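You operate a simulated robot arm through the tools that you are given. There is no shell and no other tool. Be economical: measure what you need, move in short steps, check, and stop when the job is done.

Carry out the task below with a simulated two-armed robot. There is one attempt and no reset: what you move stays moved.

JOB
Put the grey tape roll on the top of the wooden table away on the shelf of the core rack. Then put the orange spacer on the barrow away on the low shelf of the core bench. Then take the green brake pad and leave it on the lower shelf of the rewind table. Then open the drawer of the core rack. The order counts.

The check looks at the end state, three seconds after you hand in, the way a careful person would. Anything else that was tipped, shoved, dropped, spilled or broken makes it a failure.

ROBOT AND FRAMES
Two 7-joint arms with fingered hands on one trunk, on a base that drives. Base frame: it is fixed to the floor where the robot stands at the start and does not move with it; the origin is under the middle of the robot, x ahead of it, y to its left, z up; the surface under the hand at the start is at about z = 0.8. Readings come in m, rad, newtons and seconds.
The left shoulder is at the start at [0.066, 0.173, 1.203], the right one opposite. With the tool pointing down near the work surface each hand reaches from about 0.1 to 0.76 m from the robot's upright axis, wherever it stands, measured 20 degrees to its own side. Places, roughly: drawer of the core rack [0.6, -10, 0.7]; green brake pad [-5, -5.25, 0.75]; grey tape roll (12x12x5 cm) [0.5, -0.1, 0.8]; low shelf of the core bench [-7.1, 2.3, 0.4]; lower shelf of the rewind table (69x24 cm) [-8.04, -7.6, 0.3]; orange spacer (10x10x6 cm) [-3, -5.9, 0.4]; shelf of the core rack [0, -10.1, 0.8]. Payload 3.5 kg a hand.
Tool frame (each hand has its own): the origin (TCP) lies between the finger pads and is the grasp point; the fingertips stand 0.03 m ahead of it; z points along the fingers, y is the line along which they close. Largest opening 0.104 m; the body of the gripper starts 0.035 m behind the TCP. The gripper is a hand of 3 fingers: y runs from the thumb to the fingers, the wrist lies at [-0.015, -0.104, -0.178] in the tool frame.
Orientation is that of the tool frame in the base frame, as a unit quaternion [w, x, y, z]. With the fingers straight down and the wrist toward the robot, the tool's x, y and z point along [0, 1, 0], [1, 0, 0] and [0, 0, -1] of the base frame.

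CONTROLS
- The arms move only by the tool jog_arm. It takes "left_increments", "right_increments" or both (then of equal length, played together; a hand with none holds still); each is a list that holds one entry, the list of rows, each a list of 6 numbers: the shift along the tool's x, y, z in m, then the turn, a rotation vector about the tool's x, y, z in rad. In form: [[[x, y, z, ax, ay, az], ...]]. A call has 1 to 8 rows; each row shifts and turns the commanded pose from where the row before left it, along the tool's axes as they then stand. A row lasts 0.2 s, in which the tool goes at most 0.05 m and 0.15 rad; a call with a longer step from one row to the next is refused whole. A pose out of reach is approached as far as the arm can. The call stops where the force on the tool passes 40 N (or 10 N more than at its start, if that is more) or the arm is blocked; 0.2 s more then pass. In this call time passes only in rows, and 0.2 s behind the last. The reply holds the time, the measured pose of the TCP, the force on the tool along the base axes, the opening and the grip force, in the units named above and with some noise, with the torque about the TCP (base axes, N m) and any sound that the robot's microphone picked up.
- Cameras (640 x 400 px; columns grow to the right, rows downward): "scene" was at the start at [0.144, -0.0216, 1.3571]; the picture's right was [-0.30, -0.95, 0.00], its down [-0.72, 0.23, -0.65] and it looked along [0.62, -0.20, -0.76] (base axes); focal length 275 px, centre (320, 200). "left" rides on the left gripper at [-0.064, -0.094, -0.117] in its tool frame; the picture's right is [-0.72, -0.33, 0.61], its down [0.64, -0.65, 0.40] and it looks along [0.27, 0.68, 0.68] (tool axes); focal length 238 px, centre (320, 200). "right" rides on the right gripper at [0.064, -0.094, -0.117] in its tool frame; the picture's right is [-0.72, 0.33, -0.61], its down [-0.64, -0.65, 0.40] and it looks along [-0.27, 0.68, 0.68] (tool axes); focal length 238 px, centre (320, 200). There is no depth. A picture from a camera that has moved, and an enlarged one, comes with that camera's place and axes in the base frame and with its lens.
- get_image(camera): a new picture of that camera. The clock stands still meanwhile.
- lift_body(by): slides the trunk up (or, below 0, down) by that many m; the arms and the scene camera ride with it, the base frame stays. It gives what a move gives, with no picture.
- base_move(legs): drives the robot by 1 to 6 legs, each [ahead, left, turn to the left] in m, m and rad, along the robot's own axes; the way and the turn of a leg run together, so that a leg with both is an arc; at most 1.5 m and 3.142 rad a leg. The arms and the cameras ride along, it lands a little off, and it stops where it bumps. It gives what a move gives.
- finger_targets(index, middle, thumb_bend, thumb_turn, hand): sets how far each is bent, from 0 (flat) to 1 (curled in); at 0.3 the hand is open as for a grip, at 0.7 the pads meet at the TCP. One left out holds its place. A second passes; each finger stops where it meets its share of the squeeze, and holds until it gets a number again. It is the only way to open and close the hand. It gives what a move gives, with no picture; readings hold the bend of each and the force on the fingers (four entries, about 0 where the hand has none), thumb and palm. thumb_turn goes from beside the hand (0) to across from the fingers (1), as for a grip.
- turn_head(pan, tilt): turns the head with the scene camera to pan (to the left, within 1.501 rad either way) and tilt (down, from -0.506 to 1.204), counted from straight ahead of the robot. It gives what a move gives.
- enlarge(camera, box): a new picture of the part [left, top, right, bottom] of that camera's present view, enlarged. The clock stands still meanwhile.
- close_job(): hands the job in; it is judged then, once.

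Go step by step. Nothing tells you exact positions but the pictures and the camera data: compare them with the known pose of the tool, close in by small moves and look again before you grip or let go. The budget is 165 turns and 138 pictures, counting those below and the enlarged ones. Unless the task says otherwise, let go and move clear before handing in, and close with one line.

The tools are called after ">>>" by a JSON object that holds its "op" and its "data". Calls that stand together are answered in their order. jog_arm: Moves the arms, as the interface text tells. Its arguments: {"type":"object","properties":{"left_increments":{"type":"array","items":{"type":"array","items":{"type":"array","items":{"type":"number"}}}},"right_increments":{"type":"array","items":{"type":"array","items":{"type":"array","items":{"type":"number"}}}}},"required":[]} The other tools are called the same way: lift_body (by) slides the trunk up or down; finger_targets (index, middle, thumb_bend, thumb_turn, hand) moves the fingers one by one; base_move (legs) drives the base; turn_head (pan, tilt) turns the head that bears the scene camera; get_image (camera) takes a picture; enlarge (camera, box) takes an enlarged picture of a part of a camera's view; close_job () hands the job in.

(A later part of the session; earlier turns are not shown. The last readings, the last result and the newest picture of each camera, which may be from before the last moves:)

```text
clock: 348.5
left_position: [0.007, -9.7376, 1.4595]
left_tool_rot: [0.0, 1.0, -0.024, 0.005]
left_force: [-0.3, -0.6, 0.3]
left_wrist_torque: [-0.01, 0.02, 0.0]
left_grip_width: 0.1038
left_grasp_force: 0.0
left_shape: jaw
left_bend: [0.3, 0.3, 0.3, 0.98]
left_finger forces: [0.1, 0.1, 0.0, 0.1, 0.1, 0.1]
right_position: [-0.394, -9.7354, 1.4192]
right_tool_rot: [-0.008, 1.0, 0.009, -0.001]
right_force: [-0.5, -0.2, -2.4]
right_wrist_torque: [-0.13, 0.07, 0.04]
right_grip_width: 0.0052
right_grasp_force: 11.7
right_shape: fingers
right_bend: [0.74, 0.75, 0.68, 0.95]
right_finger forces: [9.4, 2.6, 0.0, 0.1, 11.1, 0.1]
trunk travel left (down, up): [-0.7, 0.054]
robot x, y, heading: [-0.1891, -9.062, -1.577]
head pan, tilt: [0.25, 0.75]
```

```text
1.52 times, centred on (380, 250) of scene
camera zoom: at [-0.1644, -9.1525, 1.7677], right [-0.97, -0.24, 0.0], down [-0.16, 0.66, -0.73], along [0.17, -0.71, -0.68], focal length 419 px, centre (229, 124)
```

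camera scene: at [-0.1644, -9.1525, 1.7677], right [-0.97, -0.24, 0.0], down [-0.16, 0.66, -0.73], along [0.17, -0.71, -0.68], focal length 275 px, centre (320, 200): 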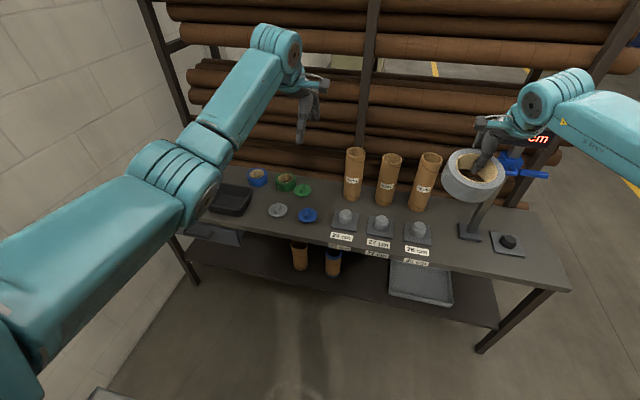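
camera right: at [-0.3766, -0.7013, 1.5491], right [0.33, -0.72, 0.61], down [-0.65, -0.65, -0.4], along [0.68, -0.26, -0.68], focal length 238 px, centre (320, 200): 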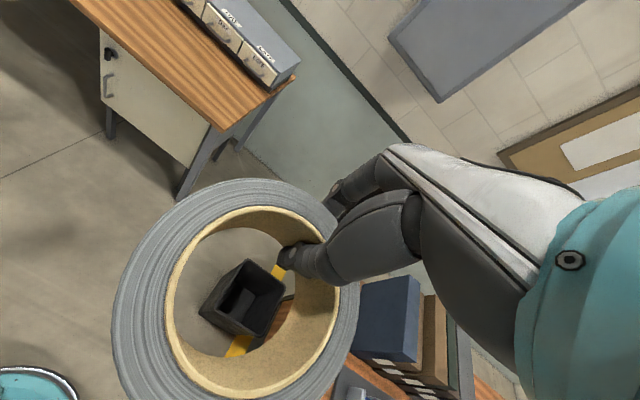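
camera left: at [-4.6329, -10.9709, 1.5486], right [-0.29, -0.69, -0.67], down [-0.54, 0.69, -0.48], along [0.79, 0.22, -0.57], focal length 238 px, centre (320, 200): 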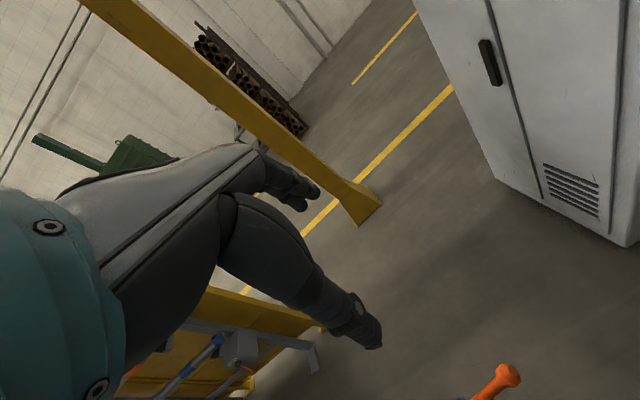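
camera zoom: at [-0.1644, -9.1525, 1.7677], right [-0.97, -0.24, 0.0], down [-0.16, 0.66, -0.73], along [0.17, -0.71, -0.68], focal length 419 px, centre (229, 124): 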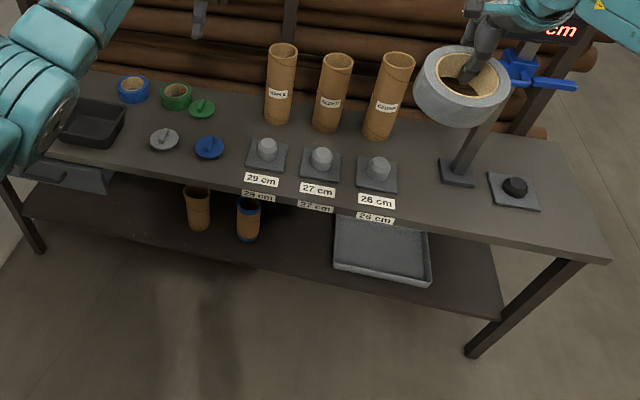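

The rack's top has a free spot between the "26 cm" gauge plate and the display stand, near its front edge, at about (-0.54,-9.99). I'll retract the arms, drive in front of it, and lower the trunk.

>>> {"op": "jog_arm", "data": {"right_increments": [[[0.008, -0.044, 0, 0, 0, 0], [0.008, -0.044, 0, 0, 0, 0], [0.008, -0.044, 0, 0, 0, 0], [0.008, -0.044, 0, 0, 0, 0], [0.008, -0.044, 0, 0, 0, 0]]], "left_increments": [[[0.0, -0.044, 0, 0, 0, 0], [0.0, -0.044, 0, 0, 0, 0], [0.0, -0.044, 0, 0, 0, 0], [0.0, -0.044, 0, 0, 0, 0], [0.0, -0.044, 0, 0, 0, 0]]]}}

>>> {"op": "base_move", "data": {"legs": [[0.36, -0.2, 0.006]]}}

>>> {"op": "lift_body", "data": {"by": -0.35}}

>>> {"op": "get_image", "data": {"camera": "right"}}

>>> {"op": "turn_head", "data": {"pan": -0.15, "tilt": 0.9}}

>>> {"op": "get_image", "data": {"camera": "scene"}}

```text
clock: 349.7
left_position: [0.0179, -9.5108, 1.4594]
left_tool_rot: [0.0, 1.0, -0.024, 0.005]
left_force: [0.3, -0.2, 0.3]
left_wrist_torque: [-0.04, -0.01, -0.02]
left_grip_width: 0.1035
left_grasp_force: 0.0
left_shape: jaw
left_bend: [0.3, 0.3, 0.3, 0.98]
left_finger forces: [0.0, 0.1, 0.1, 0.0, 0.0, 0.0]
right_position: [-0.3552, -9.5087, 1.4223]
right_tool_rot: [-0.007, 1.0, 0.009, -0.002]
right_force: [0.9, -0.2, -2.9]
right_wrist_torque: [-0.15, 0.03, 0.01]
right_grip_width: 0.0053
right_grasp_force: 11.5
right_shape: fingers
right_bend: [0.74, 0.75, 0.68, 0.96]
right_finger forces: [9.3, 2.7, 0.0, 0.0, 11.5, 0.0]
trunk travel left (down, up): [-0.7, 0.054]
robot x, y, heading: [-0.1832, -9.0629, -1.582]
head pan, tilt: [0.25, 0.75]
```

```text
clock: 352.3
left_position: [-0.1898, -9.8837, 1.46]
left_tool_rot: [0.0, 1.0, -0.025, 0.005]
left_force: [-0.3, 1.0, -0.5]
left_wrist_torque: [-0.03, 0.02, 0.01]
left_grip_width: 0.1039
left_grasp_force: 0.1
left_shape: jaw
left_bend: [0.3, 0.3, 0.3, 0.98]
left_finger forces: [0.0, 0.0, 0.0, 0.0, 0.0, 0.0]
right_position: [-0.563, -9.8804, 1.4202]
right_tool_rot: [-0.009, 1.0, 0.009, -0.002]
right_force: [-0.8, -0.2, -1.7]
right_wrist_torque: [-0.13, 0.05, 0.0]
right_grip_width: 0.0055
right_grasp_force: 11.9
right_shape: fingers
right_bend: [0.74, 0.75, 0.68, 0.96]
right_finger forces: [9.3, 2.5, 0.1, 0.1, 11.6, 0.0]
trunk travel left (down, up): [-0.7, 0.054]
robot x, y, heading: [-0.3888, -9.4317, -1.584]
head pan, tilt: [0.25, 0.75]
```

```text
clock: 355.8
left_position: [-0.1906, -9.8836, 1.11]
left_tool_rot: [0.0, 1.0, -0.025, 0.005]
left_force: [-0.6, 0.3, -0.5]
left_wrist_torque: [0.03, 0.02, 0.03]
left_grip_width: 0.1037
left_grasp_force: 0.2
left_shape: jaw
left_bend: [0.3, 0.3, 0.3, 0.98]
left_finger forces: [0.0, 0.0, 0.0, 0.0, 0.0, 0.0]
right_position: [-0.5647, -9.8808, 1.069]
right_tool_rot: [-0.008, 1.0, 0.008, -0.002]
right_force: [0.6, 0.3, -2.3]
right_wrist_torque: [-0.1, 0.02, 0.02]
right_grip_width: 0.0052
right_grasp_force: 11.4
right_shape: fingers
right_bend: [0.74, 0.75, 0.68, 0.96]
right_finger forces: [9.4, 2.5, 0.1, 0.0, 11.5, 0.0]
trunk travel left (down, up): [-0.35, 0.404]
robot x, y, heading: [-0.3924, -9.4325, -1.583]
head pan, tilt: [0.25, 0.75]
```

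```text
74 pictures are left
camera right: at [-0.5002, -9.7881, 1.1878], right [-0.71, -0.35, 0.61], down [-0.65, 0.65, -0.39], along [-0.26, -0.68, -0.69], focal length 238 px, centre (320, 200)
```

right: 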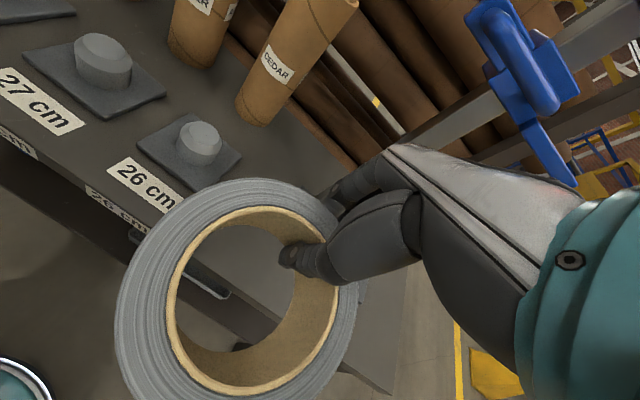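

```text
clock: 356.6
left_position: [-0.1908, -9.8839, 1.1093]
left_tool_rot: [0.0, 1.0, -0.026, 0.005]
left_force: [0.3, -0.1, 0.9]
left_wrist_torque: [0.03, 0.0, 0.0]
left_grip_width: 0.1037
left_grasp_force: 0.1
left_shape: jaw
left_bend: [0.3, 0.3, 0.3, 0.98]
left_finger forces: [0.0, 0.0, 0.1, 0.0, 0.0, 0.0]
right_position: [-0.5648, -9.8809, 1.0694]
right_tool_rot: [-0.008, 1.0, 0.009, -0.002]
right_force: [0.6, 0.0, -2.0]
right_wrist_torque: [-0.11, 0.06, 0.01]
right_grip_width: 0.0053
right_grasp_force: 12.4
right_shape: fingers
right_bend: [0.74, 0.75, 0.68, 0.96]
right_finger forces: [9.4, 2.6, 0.0, 0.0, 11.5, 0.1]
trunk travel left (down, up): [-0.35, 0.404]
robot x, y, heading: [-0.3915, -9.4337, -1.58]
head pan, tilt: [-0.15, 0.901]
```

```text
73 pictures are left
camera scene: at [-0.403, -9.5577, 1.4045], right [-0.99, 0.16, 0.0], down [0.13, 0.77, -0.62], along [-0.1, -0.61, -0.78], focal length 275 px, centre (320, 200)
```

scene: 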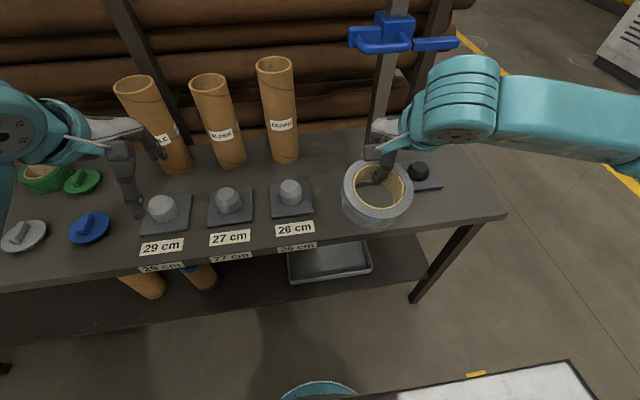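

The rack top works out at z≈0.81, which matches the shelf. The tape hangs slightly skewed in the grip, so I'll turn the hand about the vertical to place the fingers between the plate and the stand.

>>> {"op": "jog_arm", "data": {"right_increments": [[[0, 0.02, 0.03, 0, 0, -0.143], [0, 0.02, 0.03, 0, 0, -0.143], [0, 0.02, 0.03, 0, 0, -0.143]]]}}

>>> {"op": "get_image", "data": {"camera": "scene"}}

>>> {"op": "get_image", "data": {"camera": "right"}}

```text
clock: 357.4
left_position: [-0.1916, -9.8843, 1.1092]
left_tool_rot: [-0.001, 1.0, -0.025, 0.005]
left_force: [-0.1, 0.6, 0.2]
left_wrist_torque: [0.0, -0.02, 0.0]
left_grip_width: 0.1037
left_grasp_force: 0.0
left_shape: jaw
left_bend: [0.3, 0.3, 0.3, 0.98]
left_finger forces: [0.0, 0.0, 0.0, 0.0, 0.0, 0.0]
right_position: [-0.5561, -9.9382, 0.9767]
right_tool_rot: [-0.009, 0.975, 0.223, -0.001]
right_force: [0.1, 0.0, -2.0]
right_wrist_torque: [-0.11, 0.01, -0.02]
right_grip_width: 0.0052
right_grasp_force: 12.4
right_shape: fingers
right_bend: [0.74, 0.75, 0.68, 0.96]
right_finger forces: [9.3, 3.0, 0.1, 0.0, 11.7, 0.0]
trunk travel left (down, up): [-0.35, 0.404]
robot x, y, heading: [-0.3942, -9.4339, -1.584]
head pan, tilt: [-0.15, 0.901]
```

```text
72 pictures are left
camera scene: at [-0.4031, -9.5584, 1.4043], right [-0.99, 0.16, 0.0], down [0.13, 0.77, -0.62], along [-0.1, -0.61, -0.78], focal length 275 px, centre (320, 200)
```

scene: 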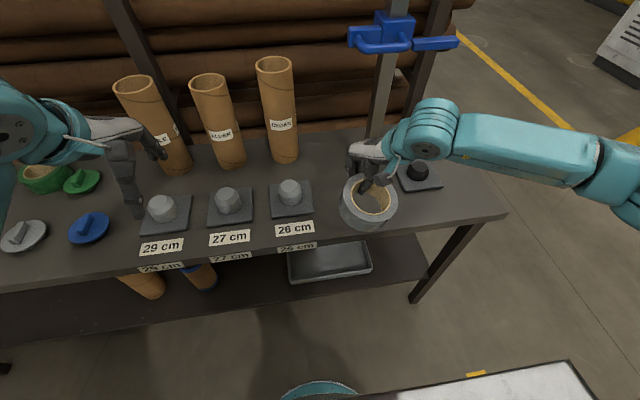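

```text
71 pictures are left
camera right: at [-0.5374, -9.8282, 1.0954], right [-0.5, -0.62, 0.61], down [-0.86, 0.32, -0.4], along [0.05, -0.72, -0.69], focal length 238 px, centre (320, 200)
```

right: 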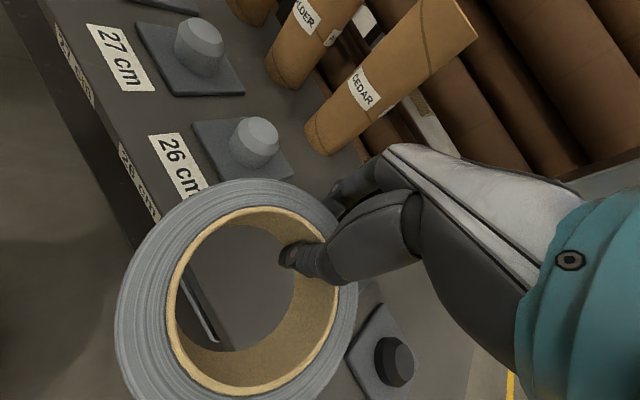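

>>> {"op": "jog_arm", "data": {"right_increments": [[[-0.0115, 0.0285, 0.02, 0, 0, 0], [-0.0115, 0.0285, 0.025, 0, 0, 0], [-0.0115, 0.0285, 0.03, 0, 0, 0], [0, 0, 0.03, 0, 0, 0]]]}}

>>> {"op": "get_image", "data": {"camera": "right"}}

>>> {"op": "enlarge", "data": {"camera": "scene", "box": [260, 130, 480, 268]}}

```text
clock: 358.4
left_position: [-0.1912, -9.884, 1.1086]
left_tool_rot: [0.0, 1.0, -0.026, 0.005]
left_force: [-0.1, -0.4, 0.3]
left_wrist_torque: [0.01, 0.03, 0.04]
left_grip_width: 0.1037
left_grasp_force: 0.0
left_shape: jaw
left_bend: [0.3, 0.3, 0.3, 0.98]
left_finger forces: [0.0, 0.1, 0.0, 0.0, 0.1, 0.0]
right_position: [-0.5511, -10.0309, 0.8716]
right_tool_rot: [-0.009, 0.975, 0.222, 0.0]
right_force: [0.1, 0.1, -2.0]
right_wrist_torque: [-0.12, 0.03, 0.03]
right_grip_width: 0.0055
right_grasp_force: 11.9
right_shape: fingers
right_bend: [0.74, 0.75, 0.68, 0.96]
right_finger forces: [9.5, 2.9, 0.0, 0.0, 11.7, 0.1]
trunk travel left (down, up): [-0.35, 0.404]
robot x, y, heading: [-0.393, -9.4296, -1.587]
head pan, tilt: [-0.15, 0.901]
```

```text
70 pictures are left
camera right: at [-0.5323, -9.9196, 0.99], right [-0.51, -0.61, 0.61], down [-0.86, 0.32, -0.4], along [0.05, -0.72, -0.69], focal length 238 px, centre (320, 200)
```

right: 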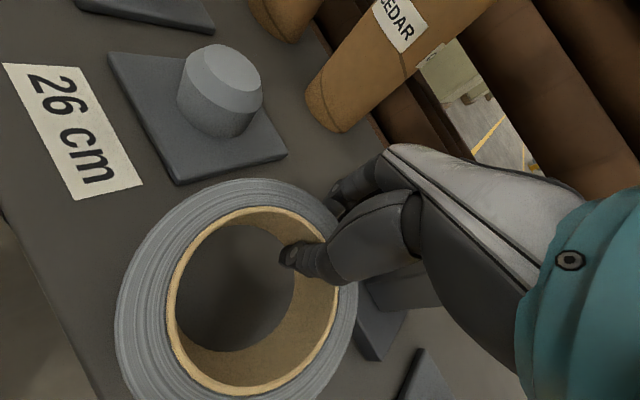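

```text
2.90 times, centred on (370, 199) of scene
camera zoom: at [-0.4033, -9.5575, 1.4045], right [-0.99, 0.16, 0.0], down [0.13, 0.77, -0.62], along [-0.1, -0.61, -0.78], focal length 796 px, centre (175, 203)
```

zoom: 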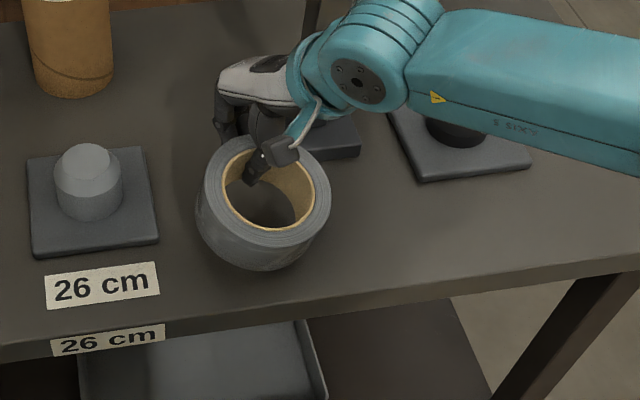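

The placement looks right: inside the front edge and clear of both neighbours. I'm lowering to contact.

>>> {"op": "jog_arm", "data": {"right_increments": [[[0, 0, 0.012, 0, 0, 0], [0, 0, 0.01, 0, 0, 0], [0, 0, 0.005, 0, 0, 0], [0, 0, 0.005, 0, 0, 0]]]}}

>>> {"op": "enlarge", "data": {"camera": "scene", "box": [260, 130, 480, 268]}}

```text
clock: 359.4
left_position: [-0.1916, -9.8851, 1.109]
left_tool_rot: [0.0, 1.0, -0.025, 0.005]
left_force: [0.1, 0.5, 0.4]
left_wrist_torque: [-0.02, 0.0, 0.02]
left_grip_width: 0.1038
left_grasp_force: 0.0
left_shape: jaw
left_bend: [0.3, 0.3, 0.3, 0.98]
left_finger forces: [0.0, 0.0, 0.0, 0.0, 0.1, 0.0]
right_position: [-0.5509, -10.0278, 0.8389]
right_tool_rot: [-0.009, 0.975, 0.221, 0.0]
right_force: [0.1, -0.5, -1.0]
right_wrist_torque: [0.0, 0.04, -0.01]
right_grip_width: 0.0056
right_grasp_force: 10.7
right_shape: fingers
right_bend: [0.74, 0.75, 0.69, 0.96]
right_finger forces: [8.1, 2.9, 0.0, 0.0, 10.0, 0.0]
trunk travel left (down, up): [-0.35, 0.404]
robot x, y, heading: [-0.3899, -9.4366, -1.586]
head pan, tilt: [-0.15, 0.901]
```

```text
2.90 times, centred on (370, 199) of scene
camera zoom: at [-0.403, -9.5577, 1.4044], right [-0.99, 0.16, 0.0], down [0.13, 0.77, -0.62], along [-0.1, -0.61, -0.78], focal length 796 px, centre (175, 203)
```

zoom: 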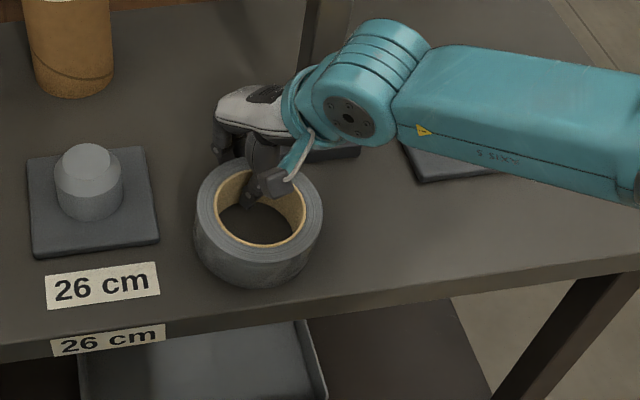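

>>> {"op": "jog_arm", "data": {"right_increments": [[[0, 0.003, 0.003, 0, 0, 0]]]}}

>>> {"op": "finger_targets", "data": {"hand": "right", "index": 0.58, "middle": 0.58, "thumb_bend": 0.55}}

>>> {"op": "get_image", "data": {"camera": "right"}}

```text
clock: 359.8
left_position: [-0.191, -9.8848, 1.1095]
left_tool_rot: [0.0, 1.0, -0.025, 0.005]
left_force: [-0.2, 0.5, -0.2]
left_wrist_torque: [0.01, -0.01, 0.02]
left_grip_width: 0.1039
left_grasp_force: 0.0
left_shape: jaw
left_bend: [0.3, 0.3, 0.3, 0.98]
left_finger forces: [0.0, 0.1, 0.1, 0.0, 0.1, 0.0]
right_position: [-0.5475, -10.0314, 0.8358]
right_tool_rot: [-0.009, 0.975, 0.221, -0.001]
right_force: [-0.5, 0.3, -0.1]
right_wrist_torque: [0.05, 0.07, 0.04]
right_grip_width: 0.005
right_grasp_force: 10.3
right_shape: fingers
right_bend: [0.74, 0.75, 0.69, 0.96]
right_finger forces: [7.7, 2.4, 0.0, 0.0, 10.1, 0.1]
trunk travel left (down, up): [-0.35, 0.404]
robot x, y, heading: [-0.3912, -9.4337, -1.585]
head pan, tilt: [-0.15, 0.901]
```

```text
clock: 360.8
left_position: [-0.1909, -9.8848, 1.1088]
left_tool_rot: [0.001, 1.0, -0.026, 0.005]
left_force: [0.2, -0.1, -1.0]
left_wrist_torque: [-0.03, 0.02, -0.01]
left_grip_width: 0.1037
left_grasp_force: 0.3
left_shape: jaw
left_bend: [0.3, 0.3, 0.3, 0.98]
left_finger forces: [0.0, 0.1, 0.0, 0.1, 0.1, 0.1]
right_position: [-0.5471, -10.0308, 0.8361]
right_tool_rot: [-0.009, 0.975, 0.221, 0.0]
right_force: [-0.1, 0.1, -0.4]
right_wrist_torque: [-0.02, -0.01, -0.04]
right_grip_width: 0.0358
right_grasp_force: 0.2
right_shape: fingers
right_bend: [0.57, 0.57, 0.55, 0.97]
right_finger forces: [0.1, 0.0, 0.0, 0.0, 0.0, 0.0]
trunk travel left (down, up): [-0.35, 0.404]
robot x, y, heading: [-0.3948, -9.4321, -1.583]
head pan, tilt: [-0.15, 0.901]
```

```text
67 pictures are left
camera right: at [-0.529, -9.921, 0.9552], right [-0.51, -0.61, 0.61], down [-0.86, 0.32, -0.4], along [0.05, -0.72, -0.69], focal length 238 px, centre (320, 200)
```

right: 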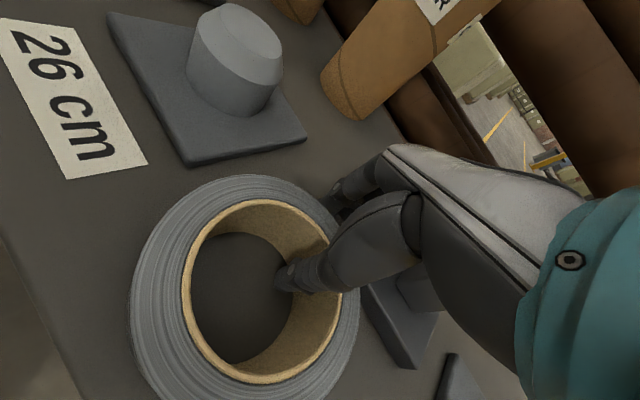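

The tape is free. I'm lifting the hand straight up, then checking.

>>> {"op": "jog_arm", "data": {"right_increments": [[[0, 0, -0.02, 0, 0, 0], [0, 0, -0.03, 0, 0, 0], [0, 0, -0.045, 0, 0, 0], [0, -0.02, -0.045, 0, 0, 0.143], [0, -0.02, -0.045, 0, 0, 0.143], [0, -0.02, -0.045, 0, 0, 0.143]]]}}

>>> {"op": "get_image", "data": {"camera": "scene"}}

```text
clock: 362.2
left_position: [-0.1915, -9.8833, 1.1091]
left_tool_rot: [0.0, 1.0, -0.025, 0.006]
left_force: [0.2, -0.5, 0.4]
left_wrist_torque: [0.0, 0.01, 0.03]
left_grip_width: 0.1039
left_grasp_force: 0.0
left_shape: jaw
left_bend: [0.3, 0.3, 0.3, 0.98]
left_finger forces: [0.0, 0.0, 0.0, 0.1, 0.0, 0.1]
right_position: [-0.5664, -9.974, 1.0685]
right_tool_rot: [-0.008, 1.0, 0.007, -0.003]
right_force: [-0.8, 0.3, 0.3]
right_wrist_torque: [0.01, -0.01, -0.02]
right_grip_width: 0.0361
right_grasp_force: 0.1
right_shape: fingers
right_bend: [0.57, 0.57, 0.55, 0.97]
right_finger forces: [0.0, 0.0, 0.0, 0.0, 0.0, 0.1]
trunk travel left (down, up): [-0.35, 0.404]
robot x, y, heading: [-0.3911, -9.4331, -1.587]
head pan, tilt: [-0.15, 0.901]
```

```text
66 pictures are left
camera scene: at [-0.4028, -9.5569, 1.4045], right [-0.99, 0.16, 0.0], down [0.13, 0.77, -0.62], along [-0.1, -0.61, -0.78], focal length 275 px, centre (320, 200)
```

scene: 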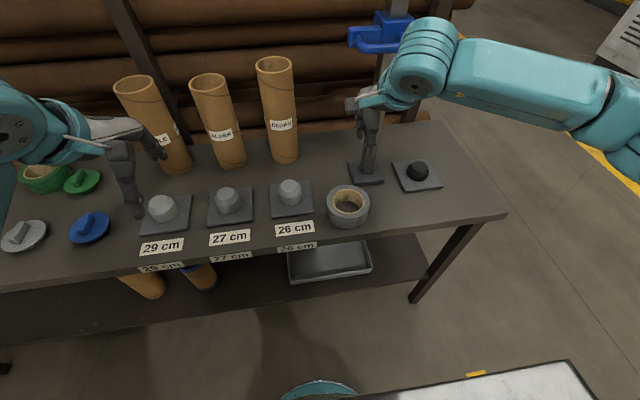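

The tape roll stands on the rack's top. Next is the spacer: I'll raise the trunk and return west by the same path.

>>> {"op": "lift_body", "data": {"by": 0.35}}

>>> {"op": "base_move", "data": {"legs": [[-0.38, 0, 0], [0, -0.96, 0], [0, 0, 2.18], [-1.24, 0.23, 0]]}}

>>> {"op": "jog_arm", "data": {"right_increments": [[[-0.01, 0.044, 0, 0, 0, 0], [-0.01, 0.044, 0, 0, 0, 0], [-0.01, 0.04, 0, 0, 0, 0], [0, 0.03, 0, 0, 0, 0], [0, 0.0, 0, 0, 0, 0]]], "left_increments": [[[0.0, 0.044, 0, 0, 0, 0], [0.0, 0.044, 0, 0, 0, 0], [0.0, 0.044, 0, 0, 0, 0], [0.0, 0.044, 0, 0, 0, 0], [0.0, 0.044, 0, 0, 0, 0]]]}}

```text
clock: 365.6
left_position: [-0.1917, -9.8849, 1.4595]
left_tool_rot: [0.0, 1.0, -0.025, 0.005]
left_force: [0.5, 0.0, 0.1]
left_wrist_torque: [0.02, 0.02, -0.01]
left_grip_width: 0.1038
left_grasp_force: 0.2
left_shape: jaw
left_bend: [0.3, 0.3, 0.3, 0.98]
left_finger forces: [0.0, 0.1, 0.0, 0.0, 0.0, 0.1]
right_position: [-0.5653, -9.9782, 1.4185]
right_tool_rot: [-0.008, 1.0, 0.009, -0.002]
right_force: [-0.1, 0.5, 0.5]
right_wrist_torque: [0.04, 0.01, 0.0]
right_grip_width: 0.0359
right_grasp_force: 0.1
right_shape: fingers
right_bend: [0.57, 0.57, 0.55, 0.97]
right_finger forces: [0.1, 0.0, 0.0, 0.0, 0.1, 0.1]
trunk travel left (down, up): [-0.7, 0.054]
robot x, y, heading: [-0.3907, -9.4313, -1.587]
head pan, tilt: [-0.15, 0.901]
```

```text
clock: 383.8
left_position: [-2.2248, -9.1209, 1.4591]
left_tool_rot: [-0.004, 0.482, 0.876, 0.003]
left_force: [-0.5, 0.2, 0.0]
left_wrist_torque: [-0.01, 0.02, -0.02]
left_grip_width: 0.1038
left_grasp_force: 0.0
left_shape: jaw
left_bend: [0.3, 0.3, 0.3, 0.98]
left_finger forces: [0.1, 0.0, 0.1, 0.0, 0.0, 0.0]
right_position: [-1.9331, -9.3735, 1.418]
right_tool_rot: [-0.002, 0.453, 0.892, -0.009]
right_force: [-0.1, 0.3, 0.4]
right_wrist_torque: [-0.01, 0.03, -0.03]
right_grip_width: 0.0361
right_grasp_force: 0.0
right_shape: fingers
right_bend: [0.57, 0.57, 0.55, 0.97]
right_finger forces: [0.0, 0.1, 0.1, 0.1, 0.0, 0.0]
trunk travel left (down, up): [-0.7, 0.054]
robot x, y, heading: [-2.4772, -9.546, 0.605]
head pan, tilt: [-0.15, 0.901]
```

```text
clock: 385.0
left_position: [-2.0341, -9.0116, 1.4633]
left_tool_rot: [-0.006, 0.483, 0.876, 0.004]
left_force: [-1.0, -1.4, 0.0]
left_wrist_torque: [0.0, 0.0, 0.03]
left_grip_width: 0.104
left_grasp_force: 0.0
left_shape: jaw
left_bend: [0.3, 0.3, 0.3, 0.98]
left_finger forces: [0.0, 0.1, 0.1, 0.1, 0.0, 0.1]
right_position: [-1.7912, -9.3067, 1.4166]
right_tool_rot: [-0.002, 0.451, 0.892, -0.007]
right_force: [0.1, -1.3, 0.3]
right_wrist_torque: [0.04, 0.06, 0.02]
right_grip_width: 0.036
right_grasp_force: 0.0
right_shape: fingers
right_bend: [0.57, 0.57, 0.55, 0.97]
right_finger forces: [0.0, 0.0, 0.1, 0.0, 0.1, 0.0]
right hand out of reach, approached as far as the arm can: row 4
trunk travel left (down, up): [-0.7, 0.054]
robot x, y, heading: [-2.483, -9.5414, 0.601]
head pan, tilt: [-0.15, 0.901]
```

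>>> {"op": "base_move", "data": {"legs": [[-1.259, -0.009, -0.03]]}}

```text
clock: 391.3
left_position: [-3.0539, -9.7198, 1.4622]
left_tool_rot: [-0.004, 0.508, 0.861, 0.002]
left_force: [-0.5, 0.3, -0.7]
left_wrist_torque: [0.03, -0.02, 0.01]
left_grip_width: 0.1038
left_grasp_force: 0.0
left_shape: jaw
left_bend: [0.3, 0.3, 0.3, 0.98]
left_finger forces: [0.1, 0.1, 0.1, 0.0, 0.0, 0.0]
right_position: [-2.8276, -10.0313, 1.4169]
right_tool_rot: [-0.002, 0.48, 0.877, -0.008]
right_force: [0.1, -0.6, -0.1]
right_wrist_torque: [0.0, 0.03, 0.0]
right_grip_width: 0.0361
right_grasp_force: 0.0
right_shape: fingers
right_bend: [0.57, 0.57, 0.55, 0.97]
right_finger forces: [0.0, 0.1, 0.0, 0.1, 0.0, 0.0]
trunk travel left (down, up): [-0.7, 0.054]
robot x, y, heading: [-3.527, -10.2295, 0.54]
head pan, tilt: [-0.15, 0.901]
```

>>> {"op": "base_move", "data": {"legs": [[-0.03, -0.075, -0.02], [-0.1, -0.01, 0]]}}

```text
clock: 393.2
left_position: [-3.1147, -9.8702, 1.4622]
left_tool_rot: [-0.005, 0.517, 0.856, 0.003]
left_force: [0.7, -0.5, 0.5]
left_wrist_torque: [-0.01, 0.03, -0.02]
left_grip_width: 0.1037
left_grasp_force: 0.0
left_shape: jaw
left_bend: [0.3, 0.3, 0.3, 0.98]
left_finger forces: [0.0, 0.1, 0.1, 0.0, 0.1, 0.1]
right_position: [-2.8958, -10.184, 1.4163]
right_tool_rot: [-0.003, 0.487, 0.873, -0.008]
right_force: [0.1, 0.6, 0.3]
right_wrist_torque: [0.01, -0.01, -0.04]
right_grip_width: 0.0359
right_grasp_force: 0.1
right_shape: fingers
right_bend: [0.57, 0.57, 0.55, 0.97]
right_finger forces: [0.0, 0.1, 0.0, 0.0, 0.0, 0.0]
trunk travel left (down, up): [-0.7, 0.054]
robot x, y, heading: [-3.6009, -10.3717, 0.521]
head pan, tilt: [-0.15, 0.901]
```

>>> {"op": "base_move", "data": {"legs": [[-0.393, 0.023, 0]]}}

>>> {"op": "base_move", "data": {"legs": [[-0.318, -0.308, 1.06]]}}

>>> {"op": "jog_arm", "data": {"right_increments": [[[0.01, -0.044, 0, 0, 0, 0], [0.01, -0.044, 0, 0, 0, 0], [0.01, -0.044, 0, 0, 0, 0], [0.01, -0.044, 0, 0, 0, 0], [0, -0.03, 0, 0, 0, 0]]], "left_increments": [[[-0.0, -0.044, 0, 0, 0, 0], [-0.0, -0.044, 0, 0, 0, 0], [-0.01, -0.044, 0, 0, 0, 0], [-0.01, -0.044, 0, 0, 0, 0], [-0.01, -0.04, 0, 0, 0, 0]]]}}

```text
clock: 395.7
left_position: [-3.4763, -10.0527, 1.4627]
left_tool_rot: [-0.004, 0.519, 0.855, 0.002]
left_force: [0.9, 0.2, -0.1]
left_wrist_torque: [0.03, -0.01, -0.02]
left_grip_width: 0.1038
left_grasp_force: 0.1
left_shape: jaw
left_bend: [0.3, 0.3, 0.3, 0.98]
left_finger forces: [0.1, 0.0, 0.0, 0.1, 0.0, 0.0]
right_position: [-3.2569, -10.3678, 1.4166]
right_tool_rot: [-0.002, 0.489, 0.872, -0.009]
right_force: [0.2, -0.3, -0.4]
right_wrist_torque: [-0.01, -0.05, 0.02]
right_grip_width: 0.036
right_grasp_force: 0.1
right_shape: fingers
right_bend: [0.57, 0.57, 0.55, 0.97]
right_finger forces: [0.0, 0.0, 0.1, 0.1, 0.0, 0.0]
trunk travel left (down, up): [-0.7, 0.054]
robot x, y, heading: [-3.9613, -10.5494, 0.516]
head pan, tilt: [-0.15, 0.901]
```

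```text
clock: 398.8
left_position: [-4.0647, -10.3008, 1.4615]
left_tool_rot: [-0.005, 0.0, 1.0, -0.001]
left_force: [-0.3, -0.4, 0.4]
left_wrist_torque: [0.0, 0.01, 0.01]
left_grip_width: 0.1036
left_grasp_force: 0.1
left_shape: jaw
left_bend: [0.3, 0.3, 0.3, 0.98]
left_finger forces: [0.0, 0.0, 0.0, 0.1, 0.0, 0.1]
right_position: [-3.6838, -10.2505, 1.4158]
right_tool_rot: [0.002, -0.033, 0.999, -0.009]
right_force: [-0.2, 0.1, -0.3]
right_wrist_torque: [-0.01, 0.03, 0.01]
right_grip_width: 0.0362
right_grasp_force: 0.1
right_shape: fingers
right_bend: [0.57, 0.57, 0.55, 0.97]
right_finger forces: [0.0, 0.0, 0.1, 0.1, 0.0, 0.0]
trunk travel left (down, up): [-0.7, 0.054]
robot x, y, heading: [-3.8487, -10.9649, 1.605]
head pan, tilt: [-0.15, 0.901]
cut short: leg 1
```

```text
clock: 400.0
left_position: [-4.0355, -10.5179, 1.4601]
left_tool_rot: [-0.005, 0.0, 1.0, 0.0]
left_force: [-0.7, -0.5, -1.0]
left_wrist_torque: [0.04, 0.04, 0.0]
left_grip_width: 0.1038
left_grasp_force: 0.0
left_shape: jaw
left_bend: [0.3, 0.3, 0.3, 0.98]
left_finger forces: [0.1, 0.0, 0.0, 0.0, 0.0, 0.0]
right_position: [-3.7125, -10.4601, 1.4206]
right_tool_rot: [0.003, -0.033, 0.999, -0.007]
right_force: [-0.8, -0.6, -0.5]
right_wrist_torque: [0.02, -0.03, -0.02]
right_grip_width: 0.0361
right_grasp_force: 0.1
right_shape: fingers
right_bend: [0.57, 0.57, 0.55, 0.98]
right_finger forces: [0.0, 0.1, 0.1, 0.1, 0.0, 0.0]
trunk travel left (down, up): [-0.7, 0.054]
robot x, y, heading: [-3.8484, -10.9609, 1.604]
head pan, tilt: [-0.15, 0.901]
```

>>> {"op": "base_move", "data": {"legs": [[-0.023, 0.351, 0], [-0.1, 0.454, 0], [-0.236, 0.728, 0]]}}

>>> {"op": "base_move", "data": {"legs": [[0, 0, 1.537], [1.4, 0.22, 0], [1.4, 0, 0], [0.5, 0, 0], [0, 0, -1.571]]}}

```text
clock: 408.5
left_position: [-5.5626, -10.9135, 1.4606]
left_tool_rot: [-0.006, 0.003, 1.0, 0.0]
left_force: [-0.4, 1.0, 0.6]
left_wrist_torque: [-0.01, 0.0, 0.02]
left_grip_width: 0.1039
left_grasp_force: 0.1
left_shape: jaw
left_bend: [0.3, 0.3, 0.3, 0.98]
left_finger forces: [0.0, 0.1, 0.0, 0.0, 0.1, 0.0]
right_position: [-5.2406, -10.8592, 1.4187]
right_tool_rot: [0.002, -0.031, 0.999, -0.009]
right_force: [-0.3, -0.9, 0.5]
right_wrist_torque: [-0.04, -0.01, 0.01]
right_grip_width: 0.0358
right_grasp_force: 0.0
right_shape: fingers
right_bend: [0.57, 0.57, 0.55, 0.98]
right_finger forces: [0.0, 0.0, 0.1, 0.1, 0.0, 0.1]
trunk travel left (down, up): [-0.7, 0.054]
robot x, y, heading: [-5.3793, -11.3611, 1.604]
head pan, tilt: [-0.15, 0.901]
```

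```text
clock: 432.5
left_position: [-8.9413, -11.1779, 1.4606]
left_tool_rot: [-0.005, -0.001, 1.0, 0.0]
left_force: [-0.2, -0.1, -0.2]
left_wrist_torque: [-0.01, -0.01, 0.04]
left_grip_width: 0.1038
left_grasp_force: 0.0
left_shape: jaw
left_bend: [0.3, 0.3, 0.3, 0.98]
left_finger forces: [0.0, 0.1, 0.1, 0.0, 0.0, 0.0]
right_position: [-8.6188, -11.1201, 1.4206]
right_tool_rot: [0.001, -0.034, 0.999, -0.009]
right_force: [-0.7, -0.3, -0.1]
right_wrist_torque: [-0.04, 0.0, 0.0]
right_grip_width: 0.0361
right_grasp_force: 0.2
right_shape: fingers
right_bend: [0.57, 0.57, 0.55, 0.98]
right_finger forces: [0.0, 0.0, 0.0, 0.1, 0.0, 0.0]
trunk travel left (down, up): [-0.7, 0.054]
robot x, y, heading: [-8.7532, -11.6236, 1.61]
head pan, tilt: [-0.15, 0.901]
```

>>> {"op": "base_move", "data": {"legs": [[1.005, 0.121, 0], [1.347, -0.083, 0], [1.347, -0.083, 0], [1.347, -0.1, 0]]}}

>>> {"op": "base_move", "data": {"legs": [[0, 0, -1.61]]}}

```text
clock: 457.1
left_position: [-8.9863, -6.0616, 1.459]
left_tool_rot: [-0.005, -0.001, 1.0, 0.0]
left_force: [0.8, -0.1, -0.2]
left_wrist_torque: [0.0, 0.0, 0.01]
left_grip_width: 0.1039
left_grasp_force: 0.0
left_shape: jaw
left_bend: [0.3, 0.3, 0.3, 0.98]
left_finger forces: [0.0, 0.0, 0.0, 0.0, 0.0, 0.0]
right_position: [-8.6651, -6.0051, 1.4192]
right_tool_rot: [0.001, -0.035, 0.999, -0.009]
right_force: [0.6, 0.0, -0.1]
right_wrist_torque: [-0.02, 0.04, -0.01]
right_grip_width: 0.036
right_grasp_force: 0.1
right_shape: fingers
right_bend: [0.57, 0.57, 0.55, 0.98]
right_finger forces: [0.0, 0.1, 0.0, 0.0, 0.0, 0.0]
trunk travel left (down, up): [-0.7, 0.054]
robot x, y, heading: [-8.799, -6.507, 1.608]
head pan, tilt: [-0.15, 0.901]
```

```text
clock: 461.4
left_position: [-8.3472, -6.3497, 1.4594]
left_tool_rot: [-0.004, 0.729, 0.685, 0.003]
left_force: [0.3, 0.2, -0.3]
left_wrist_torque: [-0.03, -0.01, 0.03]
left_grip_width: 0.1037
left_grasp_force: 0.0
left_shape: jaw
left_bend: [0.3, 0.3, 0.3, 0.98]
left_finger forces: [0.0, 0.0, 0.0, 0.0, 0.0, 0.0]
right_position: [-8.3092, -6.6736, 1.4184]
right_tool_rot: [-0.005, 0.705, 0.709, -0.007]
right_force: [0.4, 0.1, 0.4]
right_wrist_torque: [0.0, -0.08, -0.01]
right_grip_width: 0.036
right_grasp_force: 0.1
right_shape: fingers
right_bend: [0.57, 0.57, 0.55, 0.98]
right_finger forces: [0.2, 0.0, 0.1, 0.1, 0.0, 0.1]
trunk travel left (down, up): [-0.7, 0.054]
robot x, y, heading: [-8.8022, -6.5088, -0.023]
head pan, tilt: [-0.15, 0.901]
```

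>>> {"op": "base_move", "data": {"legs": [[1.45, 0, 0.02], [1.45, 0, 0], [1.2, 0.05, 0], [0.5, 0.35, 0]]}}

>>> {"op": "turn_head", "data": {"pan": 0, "tilt": 0.8}}

>>> {"op": "get_image", "data": {"camera": "scene"}}

```text
clock: 484.4
left_position: [-3.699, -6.1244, 1.4613]
left_tool_rot: [-0.003, 0.732, 0.681, 0.004]
left_force: [-0.5, -0.1, -1.4]
left_wrist_torque: [-0.03, -0.01, 0.06]
left_grip_width: 0.1043
left_grasp_force: 0.0
left_shape: jaw
left_bend: [0.3, 0.3, 0.3, 0.98]
left_finger forces: [0.1, 0.0, 0.0, 0.0, 0.0, 0.0]
right_position: [-3.6647, -6.449, 1.4201]
right_tool_rot: [-0.005, 0.708, 0.706, -0.007]
right_force: [-0.1, -0.1, -0.5]
right_wrist_torque: [0.02, -0.01, -0.05]
right_grip_width: 0.0362
right_grasp_force: 0.1
right_shape: fingers
right_bend: [0.57, 0.57, 0.55, 0.98]
right_finger forces: [0.1, 0.0, 0.0, 0.0, 0.0, 0.1]
trunk travel left (down, up): [-0.7, 0.054]
robot x, y, heading: [-4.1567, -6.2773, -0.036]
head pan, tilt: [-0.15, 0.901]
```

```text
clock: 485.1
left_position: [-3.6986, -6.1239, 1.4612]
left_tool_rot: [-0.004, 0.732, 0.681, 0.003]
left_force: [-0.1, 0.2, 0.1]
left_wrist_torque: [0.02, 0.02, -0.03]
left_grip_width: 0.104
left_grasp_force: 0.0
left_shape: jaw
left_bend: [0.3, 0.3, 0.3, 0.98]
left_finger forces: [0.0, 0.0, 0.0, 0.1, 0.0, 0.1]
right_position: [-3.6642, -6.4476, 1.4179]
right_tool_rot: [-0.005, 0.708, 0.706, -0.007]
right_force: [0.2, -0.4, 0.2]
right_wrist_torque: [-0.01, 0.0, -0.02]
right_grip_width: 0.0359
right_grasp_force: 0.0
right_shape: fingers
right_bend: [0.57, 0.57, 0.55, 0.98]
right_finger forces: [0.1, 0.1, 0.0, 0.1, 0.1, 0.0]
trunk travel left (down, up): [-0.7, 0.054]
robot x, y, heading: [-4.1562, -6.277, -0.039]
head pan, tilt: [0.0, 0.799]
```

```text
65 pictures are left
camera scene: at [-4.0622, -6.2762, 1.7637], right [-0.03, -1.0, 0.0], down [-0.72, 0.02, -0.7], along [0.7, -0.02, -0.72], focal length 275 px, centre (320, 200)
```

scene: 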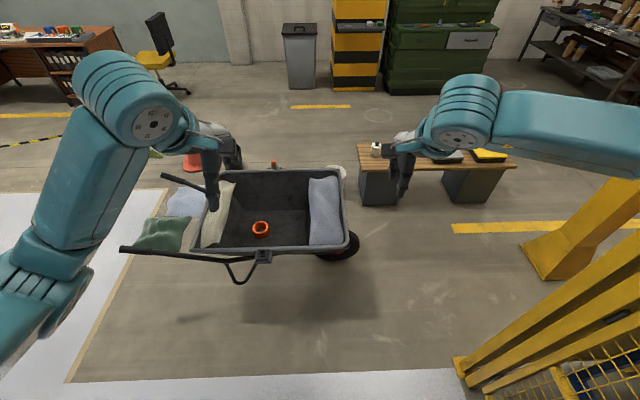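

I see the orange spacer in the barrow at about (-2.98,-5.94,0.40). I'll stand beside the barrow, raise the right hand out of the way, and lower the trunk to pick it with the left hand, thumb in the hole.

>>> {"op": "base_move", "data": {"legs": [[0.54, 0.17, 0.036]]}}

>>> {"op": "lift_body", "data": {"by": -0.4}}

>>> {"op": "jog_arm", "data": {"right_increments": [[[-0.02, -0.02, -0.04, 0, 0, 0], [-0.02, -0.02, -0.04, 0, 0, 0], [-0.02, -0.02, -0.04, 0, 0, 0], [-0.02, -0.02, -0.04, 0, 0, 0], [-0.02, -0.02, -0.02, 0, 0, 0]]]}}

>>> {"op": "turn_head", "data": {"pan": 0.2, "tilt": 0.95}}

>>> {"op": "get_image", "data": {"camera": "scene"}}

>>> {"op": "get_image", "data": {"camera": "left"}}

```text
clock: 488.3
left_position: [-3.1547, -5.9501, 1.4606]
left_tool_rot: [-0.004, 0.721, 0.692, 0.004]
left_force: [-0.2, 0.5, -0.7]
left_wrist_torque: [0.0, -0.01, 0.03]
left_grip_width: 0.1038
left_grasp_force: 0.1
left_shape: jaw
left_bend: [0.3, 0.3, 0.3, 0.98]
left_finger forces: [0.1, 0.0, 0.0, 0.1, 0.0, 0.0]
right_position: [-3.11, -6.2731, 1.4193]
right_tool_rot: [-0.004, 0.696, 0.718, -0.007]
right_force: [0.1, -0.8, 0.2]
right_wrist_torque: [0.02, 0.02, 0.0]
right_grip_width: 0.036
right_grasp_force: 0.2
right_shape: fingers
right_bend: [0.57, 0.57, 0.55, 0.98]
right_finger forces: [0.0, 0.0, 0.1, 0.1, 0.0, 0.0]
trunk travel left (down, up): [-0.7, 0.054]
robot x, y, heading: [-3.6026, -6.1148, 0.001]
head pan, tilt: [0.0, 0.799]
```

```text
clock: 492.1
left_position: [-3.155, -5.9494, 1.0599]
left_tool_rot: [-0.004, 0.721, 0.693, 0.003]
left_force: [0.5, 0.1, -0.7]
left_wrist_torque: [-0.02, -0.02, -0.03]
left_grip_width: 0.1035
left_grasp_force: 0.0
left_shape: jaw
left_bend: [0.3, 0.3, 0.3, 0.98]
left_finger forces: [0.0, 0.0, 0.0, 0.1, 0.0, 0.0]
right_position: [-3.1099, -6.2733, 1.0201]
right_tool_rot: [-0.005, 0.697, 0.717, -0.006]
right_force: [-0.3, 0.2, -0.7]
right_wrist_torque: [0.0, 0.0, 0.02]
right_grip_width: 0.036
right_grasp_force: 0.0
right_shape: fingers
right_bend: [0.57, 0.57, 0.55, 0.98]
right_finger forces: [0.0, 0.1, 0.0, 0.0, 0.1, 0.1]
trunk travel left (down, up): [-0.3, 0.454]
robot x, y, heading: [-3.6092, -6.1178, 0.0]
head pan, tilt: [0.0, 0.799]
```

```text
clock: 493.3
left_position: [-3.1552, -5.9491, 1.0612]
left_tool_rot: [-0.004, 0.721, 0.693, 0.004]
left_force: [0.3, 1.3, -0.3]
left_wrist_torque: [-0.03, -0.01, 0.01]
left_grip_width: 0.1039
left_grasp_force: 0.1
left_shape: jaw
left_bend: [0.3, 0.3, 0.3, 0.98]
left_finger forces: [0.0, 0.0, 0.1, 0.0, 0.0, 0.1]
right_position: [-3.204, -6.3803, 1.2014]
right_tool_rot: [-0.004, 0.697, 0.717, -0.009]
right_force: [0.0, 0.1, 0.1]
right_wrist_torque: [-0.05, -0.02, -0.01]
right_grip_width: 0.0361
right_grasp_force: 0.1
right_shape: fingers
right_bend: [0.57, 0.57, 0.55, 0.98]
right_finger forces: [0.0, 0.1, 0.1, 0.1, 0.0, 0.1]
trunk travel left (down, up): [-0.3, 0.454]
robot x, y, heading: [-3.6055, -6.1161, -0.003]
head pan, tilt: [0.0, 0.799]
```

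```text
clock: 494.1
left_position: [-3.1548, -5.948, 1.0607]
left_tool_rot: [-0.003, 0.721, 0.693, 0.004]
left_force: [-0.6, -0.7, 0.2]
left_wrist_torque: [0.0, 0.02, 0.03]
left_grip_width: 0.1036
left_grasp_force: 0.1
left_shape: jaw
left_bend: [0.3, 0.3, 0.3, 0.98]
left_finger forces: [0.0, 0.1, 0.0, 0.0, 0.0, 0.0]
right_position: [-3.2023, -6.3779, 1.1988]
right_tool_rot: [-0.005, 0.697, 0.717, -0.008]
right_force: [-0.2, 0.1, 0.0]
right_wrist_torque: [0.03, 0.03, 0.01]
right_grip_width: 0.0363
right_grasp_force: 0.1
right_shape: fingers
right_bend: [0.57, 0.57, 0.55, 0.98]
right_finger forces: [0.0, 0.0, 0.1, 0.0, 0.0, 0.0]
trunk travel left (down, up): [-0.3, 0.454]
robot x, y, heading: [-3.6054, -6.1182, -0.002]
head pan, tilt: [0.201, 0.949]
```

```text
64 pictures are left
camera scene: at [-3.465, -6.1, 1.3502], right [0.2, -0.98, 0.0], down [-0.8, -0.16, -0.58], along [0.57, 0.11, -0.81], focal length 275 px, centre (320, 200)
```

scene: 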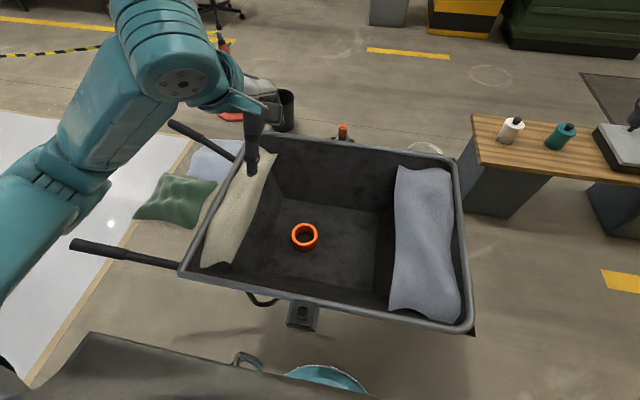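

```text
63 pictures are left
camera left: at [-3.2517, -6.0124, 1.1776], right [-0.35, -0.7, -0.62], down [-0.63, 0.67, -0.4], along [0.69, 0.25, -0.68], focal length 238 px, centre (320, 200)
```

left: 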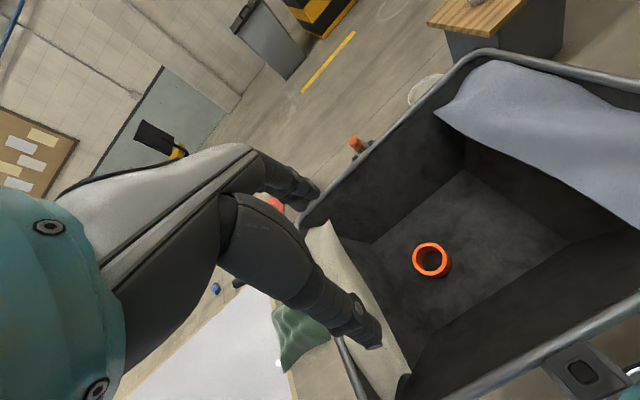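

>>> {"op": "lift_body", "data": {"by": -0.27}}

>>> {"op": "jog_arm", "data": {"left_increments": [[[-0.001, 0.042, 0.015, 0, 0, 0], [-0.001, 0.042, 0.015, 0, 0, 0.02], [-0.001, 0.042, 0.015, 0, 0, 0.02], [0, 0.042, 0.015, 0, 0, 0], [0, 0.042, 0.02, 0, 0, 0], [0, 0, 0.04, 0, 0, 0], [0, 0, 0.04, 0, 0, 0], [0, 0, 0.04, 0, 0, 0]]]}}

>>> {"op": "get_image", "data": {"camera": "left"}}

>>> {"op": "get_image", "data": {"camera": "scene"}}

```text
clock: 496.8
left_position: [-3.1286, -5.9496, 0.739]
left_tool_rot: [-0.06, 0.719, 0.69, -0.053]
left_force: [-0.3, -0.1, 0.3]
left_wrist_torque: [-0.01, 0.0, -0.01]
left_grip_width: 0.1037
left_grasp_force: 0.0
left_shape: jaw
left_bend: [0.3, 0.3, 0.3, 0.98]
left_finger forces: [0.1, 0.0, 0.0, 0.0, 0.0, 0.1]
right_position: [-3.1869, -6.3748, 0.9143]
right_tool_rot: [-0.026, 0.697, 0.716, -0.028]
right_force: [0.2, 0.8, 0.0]
right_wrist_torque: [-0.01, 0.01, 0.01]
right_grip_width: 0.0363
right_grasp_force: 0.1
right_shape: fingers
right_bend: [0.57, 0.57, 0.55, 0.98]
right_finger forces: [0.1, 0.0, 0.0, 0.1, 0.0, 0.1]
trunk travel left (down, up): [-0.03, 0.724]
robot x, y, heading: [-3.605, -6.1191, -0.004]
head pan, tilt: [0.201, 0.949]
```

```text
clock: 498.6
left_position: [-2.9498, -5.9651, 0.5042]
left_tool_rot: [-0.058, 0.733, 0.676, -0.055]
left_force: [-0.2, 0.4, 0.1]
left_wrist_torque: [0.0, 0.0, -0.03]
left_grip_width: 0.1039
left_grasp_force: 0.0
left_shape: jaw
left_bend: [0.3, 0.3, 0.3, 0.98]
left_finger forces: [0.0, 0.0, 0.1, 0.1, 0.1, 0.0]
right_position: [-3.1862, -6.3759, 0.9151]
right_tool_rot: [-0.025, 0.696, 0.717, -0.027]
right_force: [-0.3, 0.0, -1.2]
right_wrist_torque: [0.01, -0.02, 0.04]
right_grip_width: 0.036
right_grasp_force: 0.1
right_shape: fingers
right_bend: [0.57, 0.57, 0.55, 0.98]
right_finger forces: [0.0, 0.0, 0.0, 0.0, 0.0, 0.0]
trunk travel left (down, up): [-0.03, 0.724]
robot x, y, heading: [-3.6076, -6.1175, -0.005]
head pan, tilt: [0.201, 0.949]
```

```text
62 pictures are left
camera left: at [-3.0294, -6.0243, 0.6377], right [-0.48, -0.68, -0.55], down [-0.66, 0.7, -0.3], along [0.59, 0.22, -0.78], focal length 238 px, centre (320, 200)
```

left: 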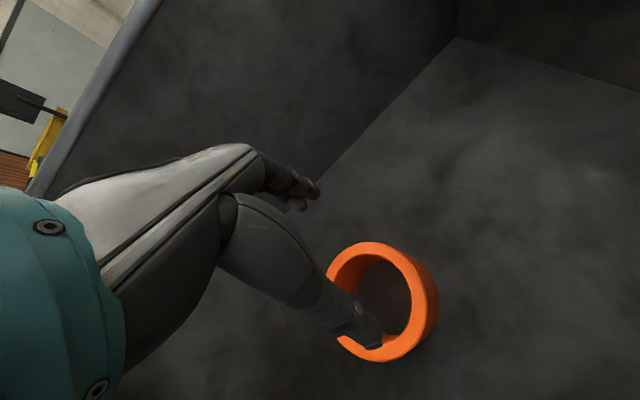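

```text
61 pictures are left
camera scene: at [-3.324, -6.1002, 1.0675], right [0.2, -0.98, 0.0], down [-0.8, -0.16, -0.58], along [0.57, 0.11, -0.81], focal length 275 px, centre (320, 200)
```

scene: 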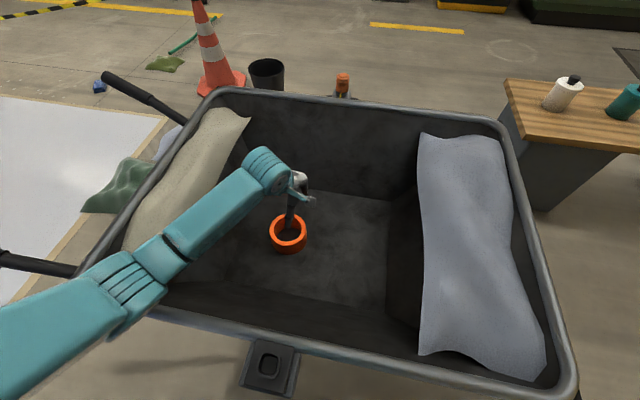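

The trunk leans forward when it is this low, so I'll level the hand, centre it on the ring, and check before going down.

>>> {"op": "jog_arm", "data": {"left_increments": [[[0.005, 0, 0, -0.08, 0, -0.04], [0.009, 0.005, 0.02, -0.08, 0, -0.04]]]}}

>>> {"op": "get_image", "data": {"camera": "left"}}

```text
clock: 499.2
left_position: [-2.9479, -5.9501, 0.4855]
left_tool_rot: [0.0, 0.708, 0.707, 0.002]
left_force: [-0.9, 0.3, -0.5]
left_wrist_torque: [-0.01, 0.01, 0.03]
left_grip_width: 0.104
left_grasp_force: 0.1
left_shape: jaw
left_bend: [0.3, 0.3, 0.3, 0.98]
left_finger forces: [0.0, 0.0, 0.1, 0.0, 0.1, 0.0]
right_position: [-3.1856, -6.3746, 0.9149]
right_tool_rot: [-0.026, 0.697, 0.716, -0.027]
right_force: [-0.3, -0.6, -0.2]
right_wrist_torque: [0.04, -0.02, 0.02]
right_grip_width: 0.0364
right_grasp_force: 0.0
right_shape: fingers
right_bend: [0.57, 0.57, 0.55, 0.98]
right_finger forces: [0.1, 0.1, 0.0, 0.0, 0.0, 0.0]
trunk travel left (down, up): [-0.03, 0.724]
robot x, y, heading: [-3.6102, -6.1147, 0.003]
head pan, tilt: [0.201, 0.949]
```

```text
60 pictures are left
camera left: at [-3.0423, -6.0157, 0.6035], right [-0.32, -0.72, -0.62], down [-0.65, 0.64, -0.4], along [0.69, 0.27, -0.68], focal length 238 px, centre (320, 200)
```

left: 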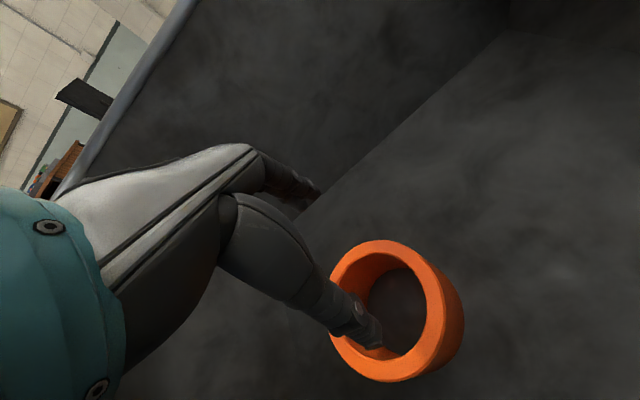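

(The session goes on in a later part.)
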